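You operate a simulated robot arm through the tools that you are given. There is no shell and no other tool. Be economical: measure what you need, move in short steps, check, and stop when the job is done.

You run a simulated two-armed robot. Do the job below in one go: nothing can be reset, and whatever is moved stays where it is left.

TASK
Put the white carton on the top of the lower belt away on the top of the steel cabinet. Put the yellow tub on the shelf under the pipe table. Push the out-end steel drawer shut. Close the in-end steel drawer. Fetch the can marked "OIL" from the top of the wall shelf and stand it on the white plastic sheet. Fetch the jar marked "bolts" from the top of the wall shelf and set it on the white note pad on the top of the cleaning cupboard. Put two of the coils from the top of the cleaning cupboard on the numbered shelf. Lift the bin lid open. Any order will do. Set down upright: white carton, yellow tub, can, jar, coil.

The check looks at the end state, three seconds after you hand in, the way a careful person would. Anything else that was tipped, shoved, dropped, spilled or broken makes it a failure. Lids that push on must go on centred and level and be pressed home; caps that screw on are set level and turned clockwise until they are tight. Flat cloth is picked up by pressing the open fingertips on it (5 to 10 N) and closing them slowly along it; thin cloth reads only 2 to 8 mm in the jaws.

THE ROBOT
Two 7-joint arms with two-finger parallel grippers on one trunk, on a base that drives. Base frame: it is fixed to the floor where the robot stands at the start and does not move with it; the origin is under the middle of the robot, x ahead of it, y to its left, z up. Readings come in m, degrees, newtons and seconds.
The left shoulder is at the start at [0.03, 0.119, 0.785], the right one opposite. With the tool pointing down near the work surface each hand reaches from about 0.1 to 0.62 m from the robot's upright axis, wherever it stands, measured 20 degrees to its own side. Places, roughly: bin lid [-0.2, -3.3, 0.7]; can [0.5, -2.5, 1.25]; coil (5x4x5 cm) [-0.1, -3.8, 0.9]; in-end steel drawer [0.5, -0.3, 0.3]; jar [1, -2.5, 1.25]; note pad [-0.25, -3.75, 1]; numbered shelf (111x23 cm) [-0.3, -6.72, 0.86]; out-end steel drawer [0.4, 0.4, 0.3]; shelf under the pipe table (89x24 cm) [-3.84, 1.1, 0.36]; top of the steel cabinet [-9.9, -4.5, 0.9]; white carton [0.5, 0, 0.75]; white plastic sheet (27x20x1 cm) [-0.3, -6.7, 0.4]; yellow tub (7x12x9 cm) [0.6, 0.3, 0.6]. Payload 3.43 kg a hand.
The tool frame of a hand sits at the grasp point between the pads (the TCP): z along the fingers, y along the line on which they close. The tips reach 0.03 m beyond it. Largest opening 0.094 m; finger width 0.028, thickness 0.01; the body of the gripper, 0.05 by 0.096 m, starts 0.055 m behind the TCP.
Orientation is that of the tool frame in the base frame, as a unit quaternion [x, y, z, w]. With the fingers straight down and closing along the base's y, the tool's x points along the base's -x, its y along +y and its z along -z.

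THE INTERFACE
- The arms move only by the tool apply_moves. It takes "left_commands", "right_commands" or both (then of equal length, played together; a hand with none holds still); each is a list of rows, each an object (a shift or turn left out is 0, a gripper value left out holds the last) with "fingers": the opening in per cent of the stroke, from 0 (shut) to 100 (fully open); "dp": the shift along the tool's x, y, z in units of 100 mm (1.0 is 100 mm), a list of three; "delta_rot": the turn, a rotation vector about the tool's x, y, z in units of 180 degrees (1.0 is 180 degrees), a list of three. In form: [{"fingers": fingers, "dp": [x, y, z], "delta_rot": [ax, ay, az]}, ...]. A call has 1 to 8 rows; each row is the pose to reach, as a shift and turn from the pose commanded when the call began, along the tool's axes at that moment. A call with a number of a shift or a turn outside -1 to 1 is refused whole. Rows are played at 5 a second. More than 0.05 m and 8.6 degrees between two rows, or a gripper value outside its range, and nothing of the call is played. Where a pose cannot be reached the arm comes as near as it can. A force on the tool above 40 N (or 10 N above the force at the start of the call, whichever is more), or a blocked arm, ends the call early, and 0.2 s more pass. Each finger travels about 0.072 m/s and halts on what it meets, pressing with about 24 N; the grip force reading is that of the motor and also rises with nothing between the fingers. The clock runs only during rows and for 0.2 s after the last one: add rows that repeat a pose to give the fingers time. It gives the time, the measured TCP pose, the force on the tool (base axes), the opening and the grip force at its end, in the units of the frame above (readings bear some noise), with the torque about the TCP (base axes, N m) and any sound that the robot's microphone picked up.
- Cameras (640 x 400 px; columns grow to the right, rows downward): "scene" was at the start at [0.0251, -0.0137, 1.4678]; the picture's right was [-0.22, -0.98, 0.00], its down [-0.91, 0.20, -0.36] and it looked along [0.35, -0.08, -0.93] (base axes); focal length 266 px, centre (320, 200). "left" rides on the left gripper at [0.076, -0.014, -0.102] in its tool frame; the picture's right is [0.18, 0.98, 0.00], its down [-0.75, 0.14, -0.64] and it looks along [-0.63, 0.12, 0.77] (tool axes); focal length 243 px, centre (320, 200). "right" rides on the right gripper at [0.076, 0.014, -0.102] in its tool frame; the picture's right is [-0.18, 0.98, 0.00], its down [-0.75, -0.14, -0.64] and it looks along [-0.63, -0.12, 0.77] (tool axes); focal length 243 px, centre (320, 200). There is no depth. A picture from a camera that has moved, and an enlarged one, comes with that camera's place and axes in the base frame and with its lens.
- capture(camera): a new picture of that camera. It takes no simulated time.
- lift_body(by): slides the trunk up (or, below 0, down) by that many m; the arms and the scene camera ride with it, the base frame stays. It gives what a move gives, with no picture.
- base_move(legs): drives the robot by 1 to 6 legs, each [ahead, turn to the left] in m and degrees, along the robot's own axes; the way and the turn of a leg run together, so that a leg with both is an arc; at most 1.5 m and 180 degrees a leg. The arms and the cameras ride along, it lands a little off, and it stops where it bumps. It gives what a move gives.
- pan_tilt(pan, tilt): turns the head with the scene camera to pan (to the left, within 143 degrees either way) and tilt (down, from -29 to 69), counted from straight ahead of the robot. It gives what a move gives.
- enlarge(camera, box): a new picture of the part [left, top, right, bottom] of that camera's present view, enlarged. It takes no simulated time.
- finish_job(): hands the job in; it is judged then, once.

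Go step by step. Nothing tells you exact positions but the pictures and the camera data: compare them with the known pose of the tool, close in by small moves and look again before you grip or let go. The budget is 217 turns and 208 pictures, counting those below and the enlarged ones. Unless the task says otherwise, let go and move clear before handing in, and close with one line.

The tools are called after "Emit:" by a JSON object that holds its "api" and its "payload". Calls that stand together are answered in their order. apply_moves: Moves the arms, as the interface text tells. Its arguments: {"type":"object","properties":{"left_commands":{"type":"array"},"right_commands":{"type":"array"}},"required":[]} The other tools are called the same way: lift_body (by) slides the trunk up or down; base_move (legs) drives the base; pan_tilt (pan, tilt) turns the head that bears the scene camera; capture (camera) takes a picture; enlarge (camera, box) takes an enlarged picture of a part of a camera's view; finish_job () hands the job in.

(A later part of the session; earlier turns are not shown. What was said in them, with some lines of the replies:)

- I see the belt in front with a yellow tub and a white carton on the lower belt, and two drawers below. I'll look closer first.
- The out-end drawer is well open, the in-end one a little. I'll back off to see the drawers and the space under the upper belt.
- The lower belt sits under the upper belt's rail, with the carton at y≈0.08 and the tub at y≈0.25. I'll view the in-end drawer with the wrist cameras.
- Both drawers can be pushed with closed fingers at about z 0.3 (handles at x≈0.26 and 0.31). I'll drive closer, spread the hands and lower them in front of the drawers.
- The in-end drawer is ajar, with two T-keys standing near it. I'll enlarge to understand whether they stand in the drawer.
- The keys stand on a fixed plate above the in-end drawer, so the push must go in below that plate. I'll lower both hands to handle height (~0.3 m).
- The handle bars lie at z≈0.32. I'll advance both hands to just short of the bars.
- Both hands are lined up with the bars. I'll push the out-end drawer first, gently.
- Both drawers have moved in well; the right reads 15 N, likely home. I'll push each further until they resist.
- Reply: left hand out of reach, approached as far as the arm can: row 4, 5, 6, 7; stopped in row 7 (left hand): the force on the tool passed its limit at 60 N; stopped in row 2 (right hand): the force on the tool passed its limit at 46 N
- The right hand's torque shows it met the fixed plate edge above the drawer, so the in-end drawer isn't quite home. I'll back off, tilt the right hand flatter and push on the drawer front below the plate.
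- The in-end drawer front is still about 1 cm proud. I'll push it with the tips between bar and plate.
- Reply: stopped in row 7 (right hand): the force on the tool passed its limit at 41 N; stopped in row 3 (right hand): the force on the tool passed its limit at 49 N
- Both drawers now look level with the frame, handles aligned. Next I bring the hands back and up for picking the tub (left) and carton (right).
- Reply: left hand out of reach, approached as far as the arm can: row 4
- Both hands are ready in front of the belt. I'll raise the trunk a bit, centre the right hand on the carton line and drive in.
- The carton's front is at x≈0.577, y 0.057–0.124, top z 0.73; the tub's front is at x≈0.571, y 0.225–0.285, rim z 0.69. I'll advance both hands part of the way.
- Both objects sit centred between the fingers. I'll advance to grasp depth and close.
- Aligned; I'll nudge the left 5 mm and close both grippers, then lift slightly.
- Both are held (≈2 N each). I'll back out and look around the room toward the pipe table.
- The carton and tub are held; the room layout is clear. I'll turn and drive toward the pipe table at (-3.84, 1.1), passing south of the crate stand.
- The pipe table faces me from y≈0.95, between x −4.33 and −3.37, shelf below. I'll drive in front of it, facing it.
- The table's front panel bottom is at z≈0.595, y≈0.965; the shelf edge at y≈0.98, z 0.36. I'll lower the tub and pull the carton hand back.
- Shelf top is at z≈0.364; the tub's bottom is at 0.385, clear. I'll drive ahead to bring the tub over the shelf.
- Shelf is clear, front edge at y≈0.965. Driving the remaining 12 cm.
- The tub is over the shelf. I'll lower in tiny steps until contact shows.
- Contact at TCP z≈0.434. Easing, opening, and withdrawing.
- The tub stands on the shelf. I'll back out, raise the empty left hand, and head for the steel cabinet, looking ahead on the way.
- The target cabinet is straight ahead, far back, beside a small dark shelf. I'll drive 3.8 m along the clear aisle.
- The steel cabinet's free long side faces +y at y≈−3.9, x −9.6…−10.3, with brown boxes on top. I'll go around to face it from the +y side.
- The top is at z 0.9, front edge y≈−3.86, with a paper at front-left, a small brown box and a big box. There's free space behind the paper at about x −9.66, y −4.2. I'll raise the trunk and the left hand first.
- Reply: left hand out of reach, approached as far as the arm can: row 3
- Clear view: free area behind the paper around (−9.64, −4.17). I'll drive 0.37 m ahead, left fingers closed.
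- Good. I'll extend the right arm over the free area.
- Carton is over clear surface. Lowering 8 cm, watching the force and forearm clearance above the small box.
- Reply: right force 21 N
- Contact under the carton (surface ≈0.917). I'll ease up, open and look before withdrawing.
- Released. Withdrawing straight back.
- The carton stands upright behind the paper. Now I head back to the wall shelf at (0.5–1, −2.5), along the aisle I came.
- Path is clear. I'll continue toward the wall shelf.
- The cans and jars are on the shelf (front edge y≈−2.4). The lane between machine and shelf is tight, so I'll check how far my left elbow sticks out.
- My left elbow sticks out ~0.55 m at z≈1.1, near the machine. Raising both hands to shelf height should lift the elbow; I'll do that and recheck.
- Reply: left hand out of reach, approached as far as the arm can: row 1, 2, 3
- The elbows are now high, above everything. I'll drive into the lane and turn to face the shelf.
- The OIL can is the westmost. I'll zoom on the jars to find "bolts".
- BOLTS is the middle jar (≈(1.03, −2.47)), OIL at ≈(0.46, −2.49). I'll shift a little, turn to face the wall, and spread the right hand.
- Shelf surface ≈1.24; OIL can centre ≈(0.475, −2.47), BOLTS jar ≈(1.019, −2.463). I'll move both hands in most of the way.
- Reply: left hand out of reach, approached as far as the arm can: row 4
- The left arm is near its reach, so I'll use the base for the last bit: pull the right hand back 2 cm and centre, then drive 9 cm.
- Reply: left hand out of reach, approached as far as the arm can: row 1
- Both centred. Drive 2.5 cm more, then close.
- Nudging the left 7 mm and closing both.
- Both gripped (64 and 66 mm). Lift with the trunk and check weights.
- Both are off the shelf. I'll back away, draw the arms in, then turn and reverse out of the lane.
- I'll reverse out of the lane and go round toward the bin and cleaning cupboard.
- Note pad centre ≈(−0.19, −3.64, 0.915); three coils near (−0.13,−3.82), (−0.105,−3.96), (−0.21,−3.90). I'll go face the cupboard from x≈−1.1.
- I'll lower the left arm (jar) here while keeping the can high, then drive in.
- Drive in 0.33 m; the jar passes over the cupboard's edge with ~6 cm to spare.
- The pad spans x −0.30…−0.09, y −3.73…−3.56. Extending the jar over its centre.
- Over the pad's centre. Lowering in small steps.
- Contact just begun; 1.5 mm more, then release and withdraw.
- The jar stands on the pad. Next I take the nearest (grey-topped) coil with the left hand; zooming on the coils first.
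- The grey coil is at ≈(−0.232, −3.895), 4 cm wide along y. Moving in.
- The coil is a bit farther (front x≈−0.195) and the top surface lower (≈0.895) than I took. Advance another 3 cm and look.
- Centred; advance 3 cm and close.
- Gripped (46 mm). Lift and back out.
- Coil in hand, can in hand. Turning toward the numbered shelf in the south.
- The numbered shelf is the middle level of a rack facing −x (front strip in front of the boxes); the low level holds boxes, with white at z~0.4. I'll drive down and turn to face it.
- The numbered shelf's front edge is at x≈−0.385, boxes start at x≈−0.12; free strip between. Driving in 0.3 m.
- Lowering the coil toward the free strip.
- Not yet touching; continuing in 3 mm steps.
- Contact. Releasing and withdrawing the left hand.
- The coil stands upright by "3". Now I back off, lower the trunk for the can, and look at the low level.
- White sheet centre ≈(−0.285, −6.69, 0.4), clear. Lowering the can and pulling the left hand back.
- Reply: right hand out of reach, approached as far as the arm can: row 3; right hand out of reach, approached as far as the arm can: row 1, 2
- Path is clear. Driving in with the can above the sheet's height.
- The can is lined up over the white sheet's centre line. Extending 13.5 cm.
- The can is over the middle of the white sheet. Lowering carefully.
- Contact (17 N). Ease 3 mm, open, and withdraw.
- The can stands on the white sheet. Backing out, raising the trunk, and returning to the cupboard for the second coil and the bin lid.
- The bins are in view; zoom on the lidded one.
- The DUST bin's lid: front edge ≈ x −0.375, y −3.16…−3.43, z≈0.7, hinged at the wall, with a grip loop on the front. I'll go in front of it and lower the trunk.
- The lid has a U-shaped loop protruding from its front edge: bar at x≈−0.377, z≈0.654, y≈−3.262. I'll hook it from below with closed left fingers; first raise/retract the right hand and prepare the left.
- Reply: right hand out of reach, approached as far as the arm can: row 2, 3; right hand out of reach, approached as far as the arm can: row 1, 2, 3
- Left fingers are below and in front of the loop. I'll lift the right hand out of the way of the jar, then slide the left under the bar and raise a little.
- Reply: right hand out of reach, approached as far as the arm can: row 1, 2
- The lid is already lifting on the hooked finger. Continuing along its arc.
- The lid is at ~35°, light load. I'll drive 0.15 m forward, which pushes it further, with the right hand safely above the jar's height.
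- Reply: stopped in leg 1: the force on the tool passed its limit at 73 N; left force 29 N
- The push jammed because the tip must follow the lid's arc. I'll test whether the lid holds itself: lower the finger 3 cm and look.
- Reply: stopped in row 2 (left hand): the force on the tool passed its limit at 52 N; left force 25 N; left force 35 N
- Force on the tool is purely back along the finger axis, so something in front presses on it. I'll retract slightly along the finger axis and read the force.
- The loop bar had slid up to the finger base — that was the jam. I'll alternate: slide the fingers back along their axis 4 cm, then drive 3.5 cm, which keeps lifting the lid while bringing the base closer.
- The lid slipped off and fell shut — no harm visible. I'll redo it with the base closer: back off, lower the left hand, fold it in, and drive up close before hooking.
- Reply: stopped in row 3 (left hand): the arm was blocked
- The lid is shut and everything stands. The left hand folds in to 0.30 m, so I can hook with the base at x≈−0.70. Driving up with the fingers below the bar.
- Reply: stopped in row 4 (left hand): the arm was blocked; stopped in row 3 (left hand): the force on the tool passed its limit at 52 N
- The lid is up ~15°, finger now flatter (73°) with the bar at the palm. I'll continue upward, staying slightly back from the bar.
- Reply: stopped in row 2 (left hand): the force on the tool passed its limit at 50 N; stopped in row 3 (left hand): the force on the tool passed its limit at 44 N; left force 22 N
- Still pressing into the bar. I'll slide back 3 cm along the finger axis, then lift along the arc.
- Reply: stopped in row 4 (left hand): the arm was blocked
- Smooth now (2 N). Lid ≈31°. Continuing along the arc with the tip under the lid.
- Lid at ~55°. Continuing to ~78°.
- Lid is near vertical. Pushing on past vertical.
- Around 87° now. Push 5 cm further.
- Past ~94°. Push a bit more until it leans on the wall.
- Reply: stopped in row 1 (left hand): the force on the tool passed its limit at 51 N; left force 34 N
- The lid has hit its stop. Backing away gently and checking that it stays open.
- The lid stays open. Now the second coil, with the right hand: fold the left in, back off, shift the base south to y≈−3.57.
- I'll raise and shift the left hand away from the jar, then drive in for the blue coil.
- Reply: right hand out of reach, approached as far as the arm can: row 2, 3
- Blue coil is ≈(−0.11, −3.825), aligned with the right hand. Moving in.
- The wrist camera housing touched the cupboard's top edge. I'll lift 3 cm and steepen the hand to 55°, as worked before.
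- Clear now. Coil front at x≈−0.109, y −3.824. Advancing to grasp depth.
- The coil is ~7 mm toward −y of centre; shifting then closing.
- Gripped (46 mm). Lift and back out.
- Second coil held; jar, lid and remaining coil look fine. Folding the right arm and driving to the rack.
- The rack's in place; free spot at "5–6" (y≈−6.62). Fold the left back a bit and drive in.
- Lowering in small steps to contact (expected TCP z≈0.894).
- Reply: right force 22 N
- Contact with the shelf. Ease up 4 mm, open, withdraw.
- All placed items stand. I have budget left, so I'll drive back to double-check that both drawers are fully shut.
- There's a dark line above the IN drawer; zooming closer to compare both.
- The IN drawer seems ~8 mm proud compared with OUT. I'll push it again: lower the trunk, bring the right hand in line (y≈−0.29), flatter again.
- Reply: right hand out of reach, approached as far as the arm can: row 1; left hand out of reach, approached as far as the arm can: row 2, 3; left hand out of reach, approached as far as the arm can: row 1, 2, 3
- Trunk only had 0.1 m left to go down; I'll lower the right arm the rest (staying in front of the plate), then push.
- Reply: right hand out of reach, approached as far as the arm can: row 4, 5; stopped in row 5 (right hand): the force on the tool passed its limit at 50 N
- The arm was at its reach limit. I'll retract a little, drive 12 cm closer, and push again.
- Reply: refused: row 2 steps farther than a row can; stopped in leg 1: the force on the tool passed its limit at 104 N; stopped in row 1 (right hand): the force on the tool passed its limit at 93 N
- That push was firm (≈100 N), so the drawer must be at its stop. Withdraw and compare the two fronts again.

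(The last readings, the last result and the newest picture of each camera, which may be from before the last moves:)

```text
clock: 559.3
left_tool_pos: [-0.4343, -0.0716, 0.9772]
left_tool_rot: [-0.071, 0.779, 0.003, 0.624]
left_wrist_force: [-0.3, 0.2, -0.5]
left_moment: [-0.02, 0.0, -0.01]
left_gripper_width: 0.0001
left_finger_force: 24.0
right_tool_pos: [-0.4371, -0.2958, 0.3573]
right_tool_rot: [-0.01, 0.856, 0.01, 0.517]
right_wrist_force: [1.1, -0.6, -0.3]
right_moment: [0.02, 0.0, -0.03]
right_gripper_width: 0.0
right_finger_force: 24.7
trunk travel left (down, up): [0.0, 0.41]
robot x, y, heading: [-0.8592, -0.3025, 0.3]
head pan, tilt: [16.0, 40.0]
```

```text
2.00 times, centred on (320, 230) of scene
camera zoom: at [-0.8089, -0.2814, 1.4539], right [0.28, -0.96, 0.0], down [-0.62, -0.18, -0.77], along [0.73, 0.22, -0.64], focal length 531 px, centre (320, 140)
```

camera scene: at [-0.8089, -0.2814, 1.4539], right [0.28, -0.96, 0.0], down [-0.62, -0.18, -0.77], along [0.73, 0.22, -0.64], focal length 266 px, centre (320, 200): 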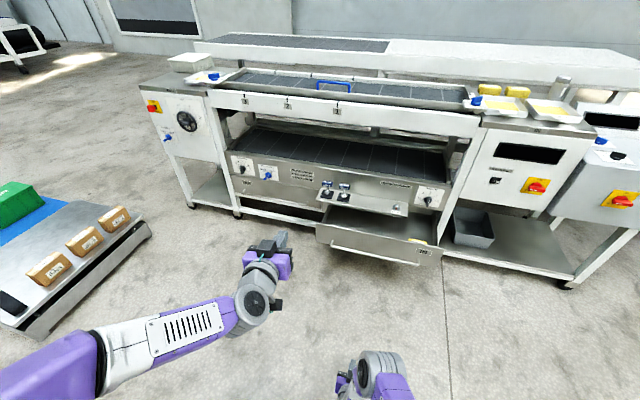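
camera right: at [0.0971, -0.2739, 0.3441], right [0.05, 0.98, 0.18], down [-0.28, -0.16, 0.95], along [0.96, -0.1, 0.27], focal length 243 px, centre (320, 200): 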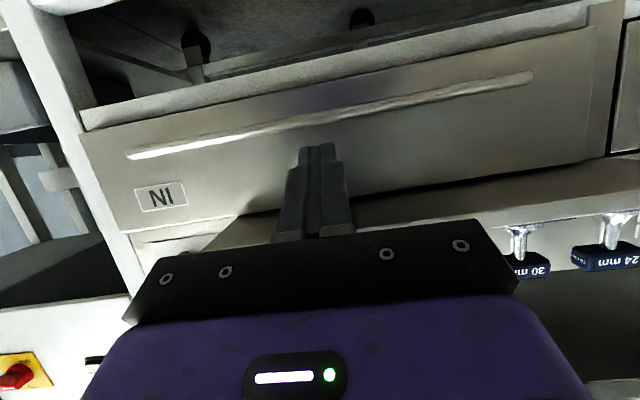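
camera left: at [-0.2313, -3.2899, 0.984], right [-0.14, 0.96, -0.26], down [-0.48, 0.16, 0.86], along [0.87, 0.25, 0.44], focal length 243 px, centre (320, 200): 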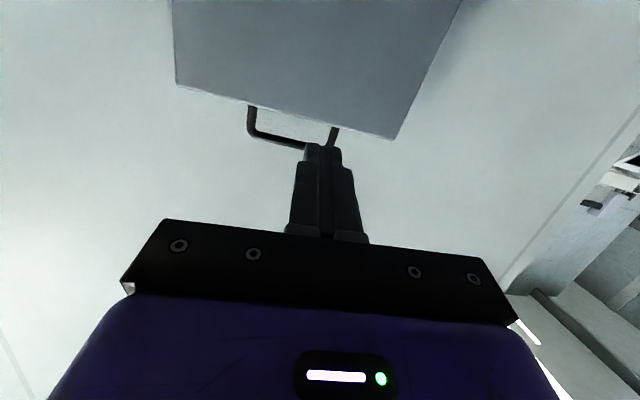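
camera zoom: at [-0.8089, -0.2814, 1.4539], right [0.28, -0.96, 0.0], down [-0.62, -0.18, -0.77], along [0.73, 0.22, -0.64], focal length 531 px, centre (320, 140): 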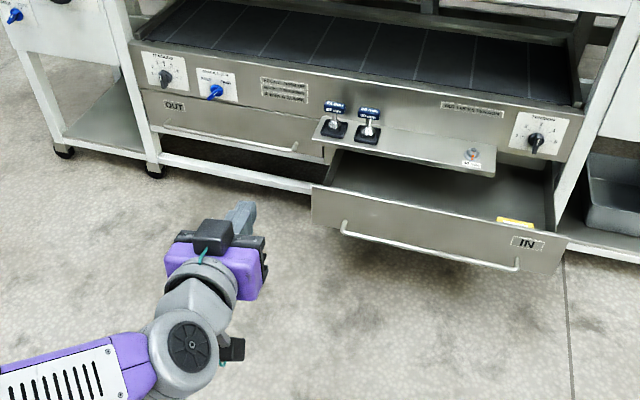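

Withdrawing hooked the handle and pulled the drawer open again. I'll redo it with the hand higher and flatter (between handle and plate) and lift clear before withdrawing.

Emit:
{"api": "apply_moves", "payload": {"right_commands": [{"dp": [-0.17, 0, -0.09]}, {"dp": [-0.34, 0, -0.18]}, {"dp": [-0.34, 0, -0.18], "delta_rot": [0, -0.035, 0]}, {"dp": [-0.34, 0, -0.18], "delta_rot": [0, -0.072, 0]}]}}

Emit:
{"api": "base_move", "payload": {"legs": [[0.5, 0]]}}

Emit:
{"api": "capture", "payload": {"camera": "right"}}

Emit:
{"api": "capture", "payload": {"camera": "scene"}}

```text
clock: 560.3
left_tool_pos: [-0.4345, -0.072, 0.9803]
left_tool_rot: [-0.07, 0.778, 0.002, 0.624]
left_wrist_force: [0.2, 0.2, -0.4]
left_moment: [-0.01, 0.0, -0.03]
left_gripper_width: 0.0
left_finger_force: 24.1
right_tool_pos: [-0.4384, -0.2942, 0.3955]
right_tool_rot: [-0.008, 0.791, 0.01, 0.611]
right_wrist_force: [0.1, -0.2, 0.6]
right_moment: [0.02, -0.01, 0.02]
right_gripper_width: 0.0
right_finger_force: 24.0
trunk travel left (down, up): [0.0, 0.41]
robot x, y, heading: [-0.8594, -0.3035, 0.7]
head pan, tilt: [16.0, 40.0]
```

```text
clock: 563.3
left_tool_pos: [0.0686, -0.0686, 0.9783]
left_tool_rot: [-0.07, 0.778, 0.002, 0.624]
left_wrist_force: [-0.2, -0.4, 0.3]
left_moment: [-0.01, -0.03, -0.05]
left_gripper_width: 0.0
left_finger_force: 23.3
right_tool_pos: [0.0645, -0.2909, 0.3962]
right_tool_rot: [-0.008, 0.792, 0.01, 0.611]
right_wrist_force: [-0.2, 0.2, -0.4]
right_moment: [0.01, 0.05, -0.01]
right_gripper_width: 0.0
right_finger_force: 24.0
trunk travel left (down, up): [0.0, 0.41]
robot x, y, heading: [-0.3615, -0.3002, 0.6]
head pan, tilt: [16.0, 40.0]
```

```text
17 pictures are left
camera right: at [-0.0524, -0.2797, 0.3474], right [0.02, 0.98, 0.18], down [-0.43, -0.16, 0.89], along [0.9, -0.1, 0.41], focal length 243 px, centre (320, 200)
```

right: 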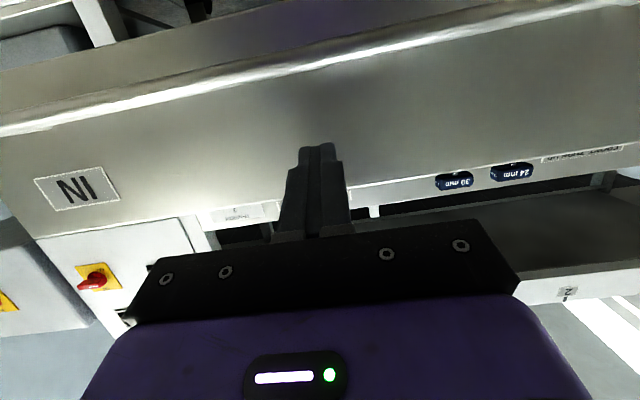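

```text
16 pictures are left
camera scene: at [-0.3066, -0.2771, 1.4539], right [0.28, -0.96, 0.0], down [-0.62, -0.18, -0.77], along [0.73, 0.22, -0.64], focal length 266 px, centre (320, 200)
```

scene: 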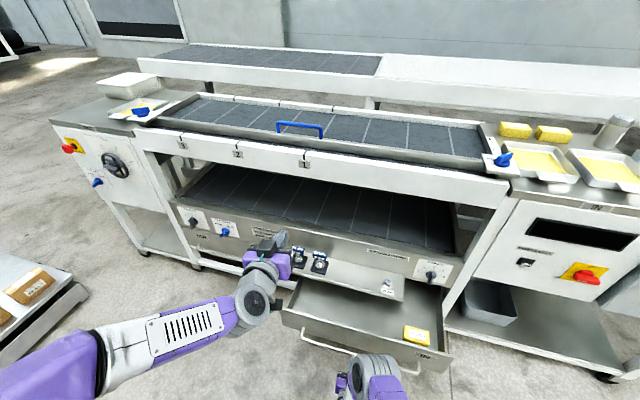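

The drawer is out ~0.2 m. The fingertips face the panel above the bar. I'll drive gently to push it most of the way.

Emit:
{"api": "base_move", "payload": {"legs": [[0.09, 0], [0.09, 0]]}}

Emit:
{"api": "base_move", "payload": {"legs": [[0.09, 0]]}}

Emit:
{"api": "capture", "payload": {"camera": "right"}}

```text
clock: 565.1
left_tool_pos: [0.2489, -0.0663, 0.9781]
left_tool_rot: [-0.07, 0.778, 0.003, 0.624]
left_wrist_force: [-0.6, 0.8, 0.2]
left_moment: [0.0, -0.02, 0.05]
left_gripper_width: 0.0001
left_finger_force: 23.6
right_tool_pos: [0.2436, -0.2899, 0.3957]
right_tool_rot: [-0.007, 0.792, 0.009, 0.611]
right_wrist_force: [0.1, 0.3, 0.4]
right_moment: [-0.02, 0.01, -0.01]
right_gripper_width: 0.0
right_finger_force: 24.7
trunk travel left (down, up): [0.0, 0.41]
robot x, y, heading: [-0.1773, -0.3, 0.6]
head pan, tilt: [16.0, 40.0]
```

```text
clock: 566.2
left_tool_pos: [0.3377, -0.0654, 0.9777]
left_tool_rot: [-0.07, 0.778, 0.002, 0.624]
left_wrist_force: [0.6, -1.4, 0.5]
left_moment: [-0.01, 0.0, -0.01]
left_gripper_width: 0.0
left_finger_force: 24.3
right_tool_pos: [0.3328, -0.2892, 0.396]
right_tool_rot: [-0.007, 0.792, 0.009, 0.61]
right_wrist_force: [-0.6, 0.3, -0.8]
right_moment: [0.0, 0.01, -0.03]
right_gripper_width: 0.0
right_finger_force: 24.0
trunk travel left (down, up): [0.0, 0.41]
robot x, y, heading: [-0.0889, -0.2969, 0.4]
head pan, tilt: [16.0, 40.0]
```

```text
15 pictures are left
camera right: at [0.2172, -0.2772, 0.3473], right [0.02, 0.98, 0.18], down [-0.43, -0.16, 0.89], along [0.9, -0.1, 0.41], focal length 243 px, centre (320, 200)
```

right: 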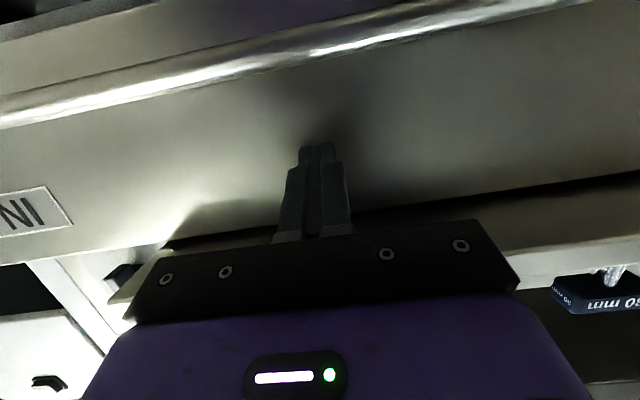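

Continuing with gentle arm pushes.

Emit:
{"api": "apply_moves", "payload": {"right_commands": [{"dp": [-0.03, 0, 0.1]}, {"dp": [-0.05, 0, 0.2]}, {"dp": [-0.08, 0, 0.3]}, {"dp": [-0.1, 0, 0.38]}, {"dp": [-0.12, 0, 0.46]}, {"dp": [-0.14, 0, 0.54]}, {"dp": [-0.16, 0, 0.6]}, {"dp": [-0.18, 0, 0.66]}]}}

Emit:
{"api": "apply_moves", "payload": {"right_commands": [{"dp": [-0.02, 0, 0.05]}, {"dp": [-0.03, 0, 0.1]}, {"dp": [-0.05, 0, 0.15]}, {"dp": [-0.06, 0, 0.2]}, {"dp": [-0.07, 0, 0.25]}, {"dp": [-0.08, 0, 0.3]}]}}

Emit:
{"api": "capture", "payload": {"camera": "right"}}

```text
clock: 567.2
left_tool_pos: [0.3377, -0.0656, 0.9775]
left_tool_rot: [-0.07, 0.778, 0.002, 0.624]
left_wrist_force: [0.6, 0.1, -1.2]
left_moment: [0.01, -0.02, -0.03]
left_gripper_width: 0.0
left_finger_force: 23.4
right_tool_pos: [0.368, -0.2882, 0.3931]
right_tool_rot: [-0.009, 0.794, 0.009, 0.607]
right_wrist_force: [-8.9, 0.0, 3.1]
right_moment: [-0.04, -0.3, -0.11]
right_gripper_width: 0.0
right_finger_force: 23.9
trunk travel left (down, up): [0.0, 0.41]
robot x, y, heading: [-0.0913, -0.296, 0.5]
head pan, tilt: [16.0, 40.0]
stopped in row 5 (right hand): the force on the tool passed its limit at 49 N (the readings are from after the stop); the commanded pose is now the measured one
```

```text
clock: 567.7
left_tool_pos: [0.3371, -0.0664, 0.9774]
left_tool_rot: [-0.069, 0.779, 0.001, 0.624]
left_wrist_force: [-0.7, -0.4, 0.4]
left_moment: [-0.02, -0.02, -0.01]
left_gripper_width: 0.0002
left_finger_force: 24.6
right_tool_pos: [0.3669, -0.2883, 0.3903]
right_tool_rot: [-0.009, 0.797, 0.007, 0.604]
right_wrist_force: [-6.5, -0.4, 1.1]
right_moment: [0.02, -0.23, -0.12]
right_gripper_width: 0.0003
right_finger_force: 23.6
trunk travel left (down, up): [0.0, 0.41]
robot x, y, heading: [-0.0925, -0.3003, 0.4]
head pan, tilt: [16.0, 40.0]
stopped in row 2 (right hand): the force on the tool passed its limit at 49 N (the readings are from after the stop); the commanded pose is now the measured one
```

```text
14 pictures are left
camera right: at [0.2501, -0.2768, 0.3445], right [0.02, 0.98, 0.18], down [-0.41, -0.15, 0.9], along [0.91, -0.1, 0.4], focal length 243 px, centre (320, 200)
```

right: 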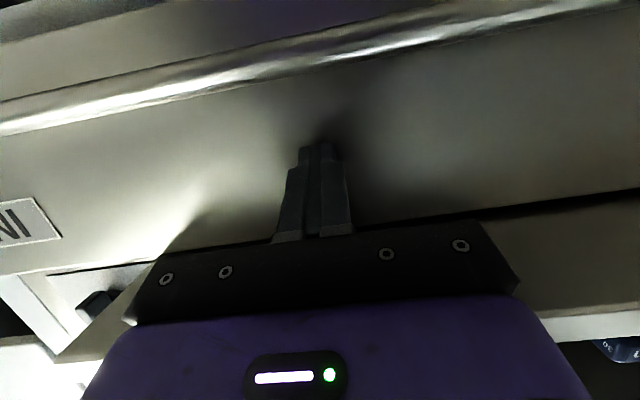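

The torque shows the gripper's top met the fixed plate. I'll back off 2 cm, lower 2 cm (still above the bar), and push again.

Emit:
{"api": "apply_moves", "payload": {"right_commands": [{"dp": [0.05, 0, -0.2]}, {"dp": [0.14, 0, -0.18]}, {"dp": [0.24, 0, -0.15]}, {"dp": [0.24, 0, -0.15]}]}}

Emit:
{"api": "apply_moves", "payload": {"right_commands": [{"dp": [-0.04, 0, 0.14]}, {"dp": [-0.06, 0, 0.22]}, {"dp": [-0.08, 0, 0.3]}, {"dp": [-0.1, 0, 0.36]}, {"dp": [-0.12, 0, 0.42]}, {"dp": [-0.14, 0, 0.48]}, {"dp": [-0.16, 0, 0.54]}, {"dp": [-0.18, 0, 0.6]}]}}

Emit:
{"api": "capture", "payload": {"camera": "right"}}

```text
clock: 568.7
left_tool_pos: [0.3375, -0.0668, 0.9771]
left_tool_rot: [-0.07, 0.778, 0.002, 0.624]
left_wrist_force: [-0.6, -0.6, -0.4]
left_moment: [0.04, 0.04, 0.0]
left_gripper_width: 0.0001
left_finger_force: 23.9
right_tool_pos: [0.3519, -0.2908, 0.383]
right_tool_rot: [-0.01, 0.796, 0.009, 0.605]
right_wrist_force: [0.2, 0.6, -0.7]
right_moment: [0.01, 0.01, 0.04]
right_gripper_width: 0.0
right_finger_force: 23.7
right hand out of reach, approached as far as the arm can: row 2, 3, 4
trunk travel left (down, up): [0.0, 0.41]
robot x, y, heading: [-0.0896, -0.2978, 0.5]
head pan, tilt: [16.0, 40.0]
```

```text
clock: 569.9
left_tool_pos: [0.3361, -0.0662, 0.9786]
left_tool_rot: [-0.07, 0.779, 0.002, 0.623]
left_wrist_force: [0.3, 0.2, -0.5]
left_moment: [-0.01, 0.0, 0.03]
left_gripper_width: 0.0001
left_finger_force: 23.7
right_tool_pos: [0.3854, -0.2915, 0.3775]
right_tool_rot: [-0.01, 0.802, 0.009, 0.597]
right_wrist_force: [1.2, 0.6, -4.0]
right_moment: [0.04, -0.18, 0.03]
right_gripper_width: 0.0
right_finger_force: 24.0
trunk travel left (down, up): [0.0, 0.41]
robot x, y, heading: [-0.0898, -0.2946, 0.6]
head pan, tilt: [16.0, 40.0]
stopped in row 5 (right hand): the force on the tool passed its limit at 45 N (the readings are from after the stop); the commanded pose is now the measured one
```

```text
13 pictures are left
camera right: at [0.2679, -0.2793, 0.3335], right [0.03, 0.98, 0.18], down [-0.39, -0.15, 0.91], along [0.92, -0.09, 0.38], focal length 243 px, centre (320, 200)
```

right: 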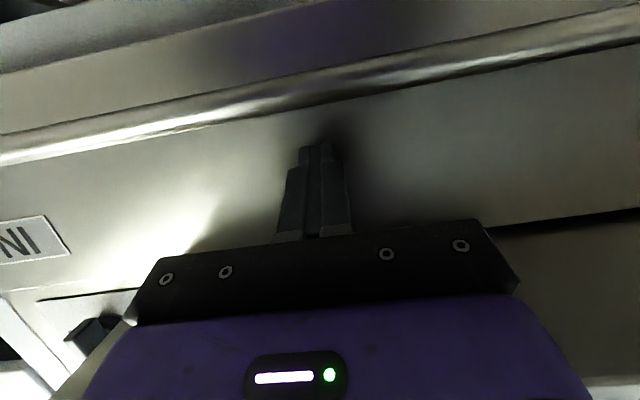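

It went 17 mm further. One more push with a slight upward bias, then lift and withdraw.

Emit:
{"api": "apply_moves", "payload": {"right_commands": [{"dp": [-0.03, 0, 0.04]}, {"dp": [-0.06, 0, 0.09]}, {"dp": [-0.09, 0, 0.15]}, {"dp": [-0.11, 0, 0.21]}, {"dp": [-0.13, 0, 0.27]}]}}

Emit:
{"api": "enlarge", "payload": {"camera": "right", "box": [0, 100, 320, 300]}}

```text
clock: 570.6
left_tool_pos: [0.3359, -0.0655, 0.978]
left_tool_rot: [-0.07, 0.779, 0.002, 0.623]
left_wrist_force: [0.2, 0.3, 1.1]
left_moment: [0.0, 0.03, 0.0]
left_gripper_width: 0.0
left_finger_force: 24.0
right_tool_pos: [0.3912, -0.2894, 0.3747]
right_tool_rot: [-0.011, 0.808, 0.009, 0.589]
right_wrist_force: [1.3, 0.1, -6.0]
right_moment: [0.04, -0.3, -0.04]
right_gripper_width: 0.0001
right_finger_force: 23.6
trunk travel left (down, up): [0.0, 0.41]
robot x, y, heading: [-0.0919, -0.2967, 0.7]
head pan, tilt: [16.0, 40.0]
stopped in row 3 (right hand): the force on the tool passed its limit at 49 N (the readings are from after the stop); the commanded pose is now the measured one
```

```text
2.00 times, centred on (160, 200) of right
camera zoom: at [0.2721, -0.2788, 0.3326], right [0.03, 0.98, 0.18], down [-0.38, -0.15, 0.91], along [0.93, -0.09, 0.37], focal length 485 px, centre (640, 200)
```

zoom: 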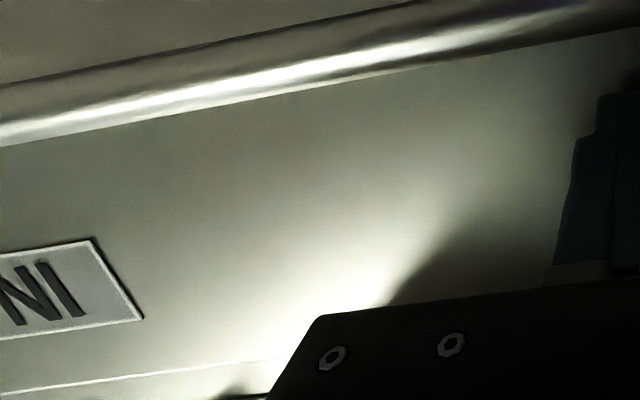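

Hard stop. The finger is ~2.5 cm above the bar; withdrawing straight back.

Emit:
{"api": "apply_moves", "payload": {"right_commands": [{"dp": [-0.02, 0, -0.1]}, {"dp": [0.05, 0, -0.4]}, {"dp": [0.15, 0, -0.7]}, {"dp": [0.24, 0, -0.97]}]}}

Emit:
{"api": "base_move", "payload": {"legs": [[-0.7, 0]]}}

Emit:
{"api": "capture", "payload": {"camera": "scene"}}

Emit:
{"api": "enlarge", "payload": {"camera": "scene", "box": [210, 160, 450, 280]}}

```text
clock: 571.6
left_tool_pos: [0.3359, -0.0653, 0.9783]
left_tool_rot: [-0.07, 0.778, 0.003, 0.624]
left_wrist_force: [-0.7, 0.7, -0.6]
left_moment: [-0.03, -0.01, -0.03]
left_gripper_width: 0.0001
left_finger_force: 23.6
right_tool_pos: [0.3076, -0.2975, 0.4048]
right_tool_rot: [-0.011, 0.807, 0.01, 0.59]
right_wrist_force: [0.2, -0.2, -0.5]
right_moment: [-0.02, 0.03, -0.01]
right_gripper_width: 0.0001
right_finger_force: 23.9
right hand out of reach, approached as far as the arm can: row 4
trunk travel left (down, up): [0.0, 0.41]
robot x, y, heading: [-0.0922, -0.295, 0.6]
head pan, tilt: [16.0, 40.0]
```

```text
clock: 575.5
left_tool_pos: [-0.3634, -0.071, 0.9776]
left_tool_rot: [-0.07, 0.778, 0.003, 0.624]
left_wrist_force: [0.0, -0.1, 0.1]
left_moment: [-0.01, 0.0, 0.01]
left_gripper_width: 0.0001
left_finger_force: 24.2
right_tool_pos: [-0.392, -0.3033, 0.4041]
right_tool_rot: [-0.012, 0.807, 0.01, 0.59]
right_wrist_force: [-0.1, -0.3, 0.8]
right_moment: [-0.01, 0.01, -0.04]
right_gripper_width: 0.0001
right_finger_force: 24.1
trunk travel left (down, up): [0.0, 0.41]
robot x, y, heading: [-0.7898, -0.3003, 0.4]
head pan, tilt: [16.0, 40.0]
```

```text
11 pictures are left
camera scene: at [-0.7385, -0.2813, 1.4539], right [0.29, -0.96, 0.0], down [-0.62, -0.18, -0.77], along [0.73, 0.22, -0.64], focal length 266 px, centre (320, 200)
```

scene: 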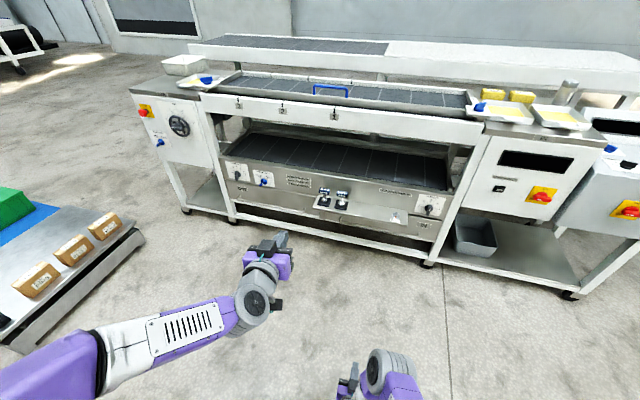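

```text
2.67 times, centred on (330, 220) of scene
camera zoom: at [-0.7385, -0.2813, 1.4539], right [0.29, -0.96, 0.0], down [-0.62, -0.18, -0.77], along [0.73, 0.22, -0.64], focal length 708 px, centre (293, 147)
```

zoom: 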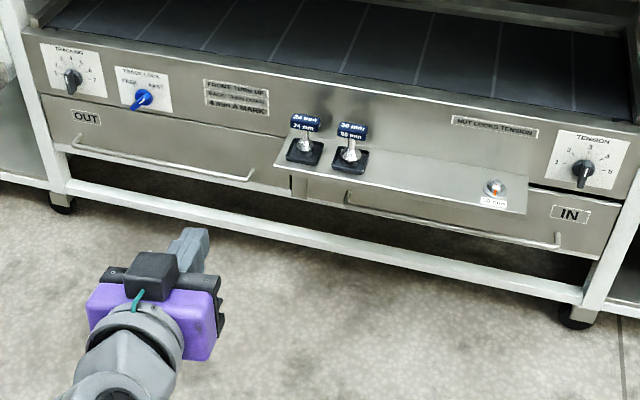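

Emit:
{"api": "enlarge", "payload": {"camera": "scene", "box": [370, 200, 450, 260]}}

Emit:
{"api": "enlarge", "payload": {"camera": "scene", "box": [220, 165, 300, 225]}}

```text
6.67 times, centred on (410, 230) of scene
camera zoom: at [-0.7385, -0.2813, 1.4539], right [0.29, -0.96, 0.0], down [-0.62, -0.18, -0.77], along [0.73, 0.22, -0.64], focal length 1770 px, centre (-280, 0)
```

zoom: 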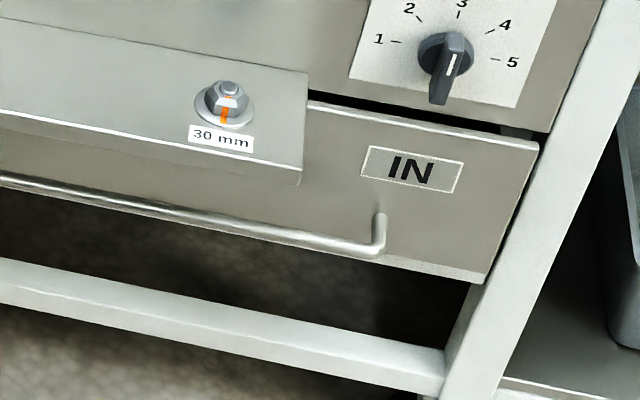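

```text
6.67 times, centred on (260, 195) of scene
camera zoom: at [-0.7385, -0.2813, 1.4539], right [0.29, -0.96, 0.0], down [-0.62, -0.18, -0.77], along [0.73, 0.22, -0.64], focal length 1770 px, centre (720, 233)
```

zoom: 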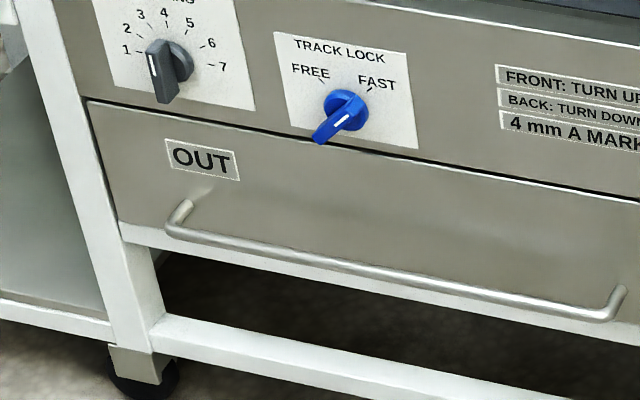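

The IN drawer still stands ~1.5 cm proud of the post (OUT is flush); the last bit needs more force than 45 N. I'll push it home with the base, hand at z≈0.383, then lift before withdrawing.

Emit:
{"api": "apply_moves", "payload": {"right_commands": [{"dp": [0.1, 0, 0.03]}, {"dp": [0.2, 0, 0.06]}]}}

Emit:
{"api": "base_move", "payload": {"legs": [[0.72, 0]]}}

Emit:
{"api": "base_move", "payload": {"legs": [[0.12, 0]]}}

```text
clock: 576.1
left_tool_pos: [-0.3636, -0.0708, 0.9774]
left_tool_rot: [-0.072, 0.778, 0.004, 0.624]
left_wrist_force: [0.5, 0.8, 0.5]
left_moment: [-0.01, 0.0, 0.01]
left_gripper_width: 0.0001
left_finger_force: 23.6
right_tool_pos: [-0.389, -0.3041, 0.3835]
right_tool_rot: [-0.012, 0.808, 0.01, 0.589]
right_wrist_force: [0.2, -0.1, -1.2]
right_moment: [0.01, 0.0, 0.01]
right_gripper_width: 0.0004
right_finger_force: 23.8
right hand out of reach, approached as far as the arm can: row 2
trunk travel left (down, up): [0.0, 0.41]
robot x, y, heading: [-0.7914, -0.3028, 0.6]
head pan, tilt: [16.0, 40.0]
```

```text
clock: 580.0
left_tool_pos: [0.3516, -0.0628, 0.9768]
left_tool_rot: [-0.072, 0.778, 0.004, 0.624]
left_wrist_force: [0.5, 0.0, 0.2]
left_moment: [0.0, -0.01, -0.01]
left_gripper_width: 0.0002
left_finger_force: 24.1
right_tool_pos: [0.3267, -0.295, 0.3856]
right_tool_rot: [-0.013, 0.807, 0.011, 0.59]
right_wrist_force: [-0.6, 0.4, -0.5]
right_moment: [0.01, 0.01, -0.01]
right_gripper_width: 0.0
right_finger_force: 23.8
trunk travel left (down, up): [0.0, 0.41]
robot x, y, heading: [-0.0767, -0.2973, 0.6]
head pan, tilt: [16.0, 40.0]
```

```text
clock: 580.9
left_tool_pos: [0.3981, -0.0607, 0.9775]
left_tool_rot: [-0.072, 0.779, 0.004, 0.623]
left_wrist_force: [0.3, -0.2, -0.1]
left_moment: [0.01, 0.01, 0.01]
left_gripper_width: 0.0002
left_finger_force: 23.6
right_tool_pos: [0.3646, -0.2957, 0.3858]
right_tool_rot: [-0.015, 0.808, 0.011, 0.589]
right_wrist_force: [-1.5, 0.4, -0.2]
right_moment: [-0.04, -0.08, -0.04]
right_gripper_width: 0.0
right_finger_force: 24.1
trunk travel left (down, up): [0.0, 0.41]
robot x, y, heading: [-0.028, -0.2948, 0.8]
head pan, tilt: [16.0, 40.0]
stopped in leg 1: the force on the tool passed its limit at 119 N (the readings are from after the stop); the commanded pose is now the measured one
```

That stop was again the plate (hand a bit too high). I'll lower to z≈0.367, pull the left hand back from the belt rail, and push once more.

Emit:
{"api": "apply_moves", "payload": {"right_commands": [{"dp": [0.1, 0, -0.3]}, {"dp": [0.2, 0, -0.26]}, {"dp": [0.27, 0, -0.23]}, {"dp": [0.27, 0, -0.23]}], "left_commands": [{"dp": [-0.2, 0, -0.25]}, {"dp": [-0.4, 0, -0.5]}, {"dp": [-0.6, 0, -0.75]}, {"dp": [-0.7, 0, -0.95]}]}}

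Emit:
{"api": "capture", "payload": {"camera": "right"}}

```text
clock: 581.9
left_tool_pos: [0.3195, -0.0622, 1.0668]
left_tool_rot: [-0.071, 0.779, 0.003, 0.623]
left_wrist_force: [-0.4, 0.0, 0.4]
left_moment: [0.0, 0.0, -0.02]
left_gripper_width: 0.0002
left_finger_force: 23.6
right_tool_pos: [0.3637, -0.2946, 0.3847]
right_tool_rot: [-0.014, 0.808, 0.01, 0.589]
right_wrist_force: [-4.2, -1.5, 2.0]
right_moment: [0.07, -0.19, 0.01]
right_gripper_width: 0.0
right_finger_force: 23.6
right hand out of reach, approached as far as the arm can: row 1, 2, 3, 4
trunk travel left (down, up): [0.0, 0.41]
robot x, y, heading: [-0.0289, -0.2953, 0.6]
head pan, tilt: [16.0, 40.0]
```

```text
7 pictures are left
camera right: at [0.246, -0.2849, 0.3432], right [0.02, 0.98, 0.18], down [-0.38, -0.15, 0.91], along [0.93, -0.09, 0.37], focal length 243 px, centre (320, 200)
```

right: 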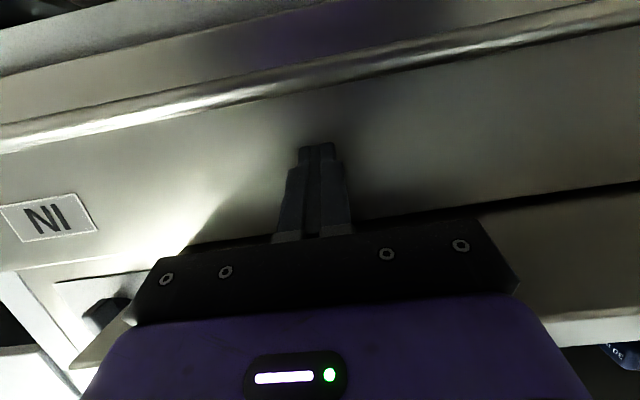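

The arm is at its folded limit there. Back the base 12 cm, extend 7 cm and lower to z≈0.367, then push with the base.

Emit:
{"api": "base_move", "payload": {"legs": [[-0.12, 0]]}}

Emit:
{"api": "apply_moves", "payload": {"right_commands": [{"dp": [-0.02, 0, 0.25]}, {"dp": [-0.04, 0, 0.5]}, {"dp": [-0.04, 0, 0.72]}, {"dp": [-0.04, 0, 0.72]}]}}

```text
clock: 583.2
left_tool_pos: [0.2025, -0.0647, 1.0668]
left_tool_rot: [-0.071, 0.779, 0.003, 0.623]
left_wrist_force: [1.0, -0.4, -0.7]
left_moment: [-0.02, -0.04, 0.03]
left_gripper_width: 0.0
left_finger_force: 24.0
right_tool_pos: [0.2457, -0.2963, 0.3851]
right_tool_rot: [-0.013, 0.807, 0.01, 0.59]
right_wrist_force: [0.3, -0.8, 0.3]
right_moment: [0.04, 0.01, -0.01]
right_gripper_width: 0.0001
right_finger_force: 24.0
trunk travel left (down, up): [0.0, 0.41]
robot x, y, heading: [-0.1489, -0.2966, 0.9]
head pan, tilt: [16.0, 40.0]
```

```text
clock: 584.2
left_tool_pos: [0.2015, -0.0639, 1.0662]
left_tool_rot: [-0.071, 0.779, 0.003, 0.623]
left_wrist_force: [-0.5, -0.1, -0.6]
left_moment: [0.01, -0.01, 0.0]
left_gripper_width: 0.0
left_finger_force: 23.3
right_tool_pos: [0.3196, -0.2946, 0.3714]
right_tool_rot: [-0.013, 0.808, 0.01, 0.589]
right_wrist_force: [-0.5, -0.4, 0.2]
right_moment: [-0.03, 0.02, 0.01]
right_gripper_width: 0.0002
right_finger_force: 24.2
right hand out of reach, approached as far as the arm can: row 3, 4
trunk travel left (down, up): [0.0, 0.41]
robot x, y, heading: [-0.1455, -0.2958, 0.8]
head pan, tilt: [16.0, 40.0]
```

z 0.371 — good height. Base push now.

Emit:
{"api": "base_move", "payload": {"legs": [[0.13, 0]]}}

```text
clock: 585.4
left_tool_pos: [0.2977, -0.0628, 1.0659]
left_tool_rot: [-0.073, 0.779, 0.004, 0.622]
left_wrist_force: [0.2, 0.6, 0.3]
left_moment: [0.04, 0.0, -0.03]
left_gripper_width: 0.0
left_finger_force: 23.5
right_tool_pos: [0.4086, -0.2935, 0.3679]
right_tool_rot: [-0.014, 0.81, 0.011, 0.587]
right_wrist_force: [0.4, -0.4, 0.5]
right_moment: [-0.02, 0.03, 0.0]
right_gripper_width: 0.0
right_finger_force: 23.7
trunk travel left (down, up): [0.0, 0.41]
robot x, y, heading: [-0.0482, -0.2954, 0.9]
head pan, tilt: [16.0, 40.0]
stopped in leg 1: the force on the tool passed its limit at 163 N (the readings are from after the stop); the commanded pose is now the measured one
```

Hard stop at TCP x 0.409 — home. Raise 8 mm and back the base straight out, then check.

Emit:
{"api": "apply_moves", "payload": {"right_commands": [{"dp": [0.0, 0, -0.04]}, {"dp": [-0.06, 0, -0.07]}, {"dp": [-0.08, 0, -0.08]}]}}

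Emit:
{"api": "base_move", "payload": {"legs": [[-0.7, 0]]}}

Emit:
{"api": "enlarge", "payload": {"camera": "scene", "box": [210, 160, 450, 280]}}

```text
clock: 586.0
left_tool_pos: [0.2994, -0.0633, 1.0666]
left_tool_rot: [-0.073, 0.78, 0.004, 0.622]
left_wrist_force: [0.7, 0.5, -0.5]
left_moment: [0.0, -0.01, -0.01]
left_gripper_width: 0.0
left_finger_force: 24.2
right_tool_pos: [0.4008, -0.2939, 0.3698]
right_tool_rot: [-0.016, 0.814, 0.011, 0.58]
right_wrist_force: [11.4, 3.8, -21.2]
right_moment: [-0.03, -0.75, -0.1]
right_gripper_width: 0.0003
right_finger_force: 23.7
trunk travel left (down, up): [0.0, 0.41]
robot x, y, heading: [-0.049, -0.2955, 0.5]
head pan, tilt: [16.0, 40.0]
stopped in row 3 (right hand): the force on the tool passed its limit at 44 N (the readings are from after the stop); the commanded pose is now the measured one
```

```text
clock: 589.8
left_tool_pos: [-0.3992, -0.0714, 1.0656]
left_tool_rot: [-0.071, 0.78, 0.003, 0.622]
left_wrist_force: [0.3, -0.2, 0.3]
left_moment: [0.0, 0.01, 0.0]
left_gripper_width: 0.0003
left_finger_force: 24.2
right_tool_pos: [-0.2971, -0.3026, 0.3735]
right_tool_rot: [-0.014, 0.812, 0.009, 0.583]
right_wrist_force: [-0.1, -0.4, 0.3]
right_moment: [0.0, -0.01, 0.0]
right_gripper_width: 0.0001
right_finger_force: 23.7
trunk travel left (down, up): [0.0, 0.41]
robot x, y, heading: [-0.7507, -0.3016, 0.3]
head pan, tilt: [16.0, 40.0]
```

```text
2.67 times, centred on (330, 220) of scene
camera zoom: at [-0.6982, -0.2799, 1.4539], right [0.28, -0.96, 0.0], down [-0.62, -0.18, -0.77], along [0.73, 0.22, -0.64], focal length 708 px, centre (293, 147)
```

zoom: 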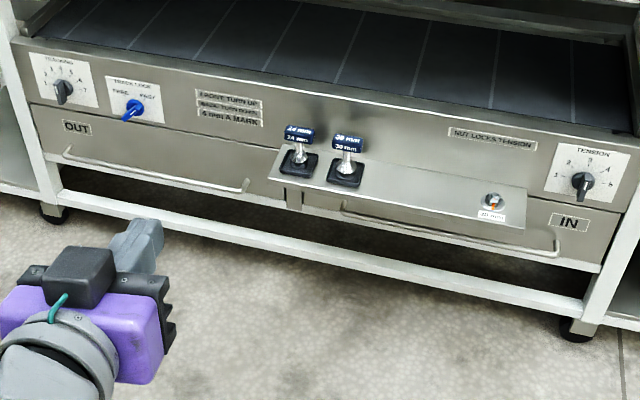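

Emit:
{"api": "enlarge", "payload": {"camera": "scene", "box": [370, 210, 450, 270]}}

```text
6.67 times, centred on (410, 240) of scene
camera zoom: at [-0.6982, -0.2799, 1.4539], right [0.28, -0.96, 0.0], down [-0.62, -0.18, -0.77], along [0.73, 0.22, -0.64], focal length 1770 px, centre (-280, -67)
```

zoom: 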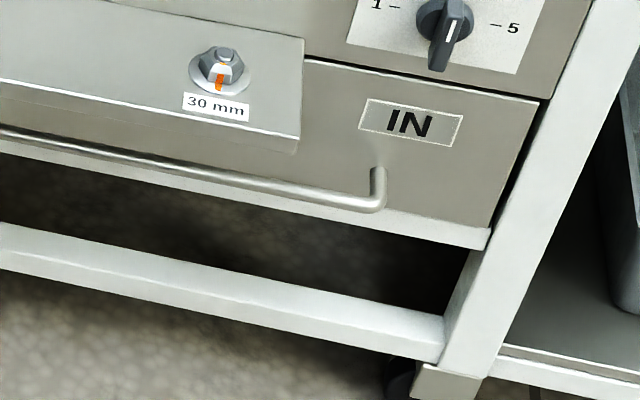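

The IN drawer is now flush like the OUT drawer (thin seam, rail visible below), the keys still stand, and both hands are clear. Handing in.

Emit:
{"api": "finish_job", "payload": {}}

```text
The job is handed in.
```

All eight tasks are done and the job is handed in. The white carton is on the steel cabinet and the yellow tub is on the shelf under the pipe table. Both drawers are shut, the oil can stands on the white sheet and the bolts jar on the note pad. Two coils are on the numbered shelf and the bin lid is open. The bin lid slipped and fell shut once before it stayed open. I also pulled the in-end drawer back open once and bumped the fixed plate above it before pushing the drawer home. I saw no damage from any of this.
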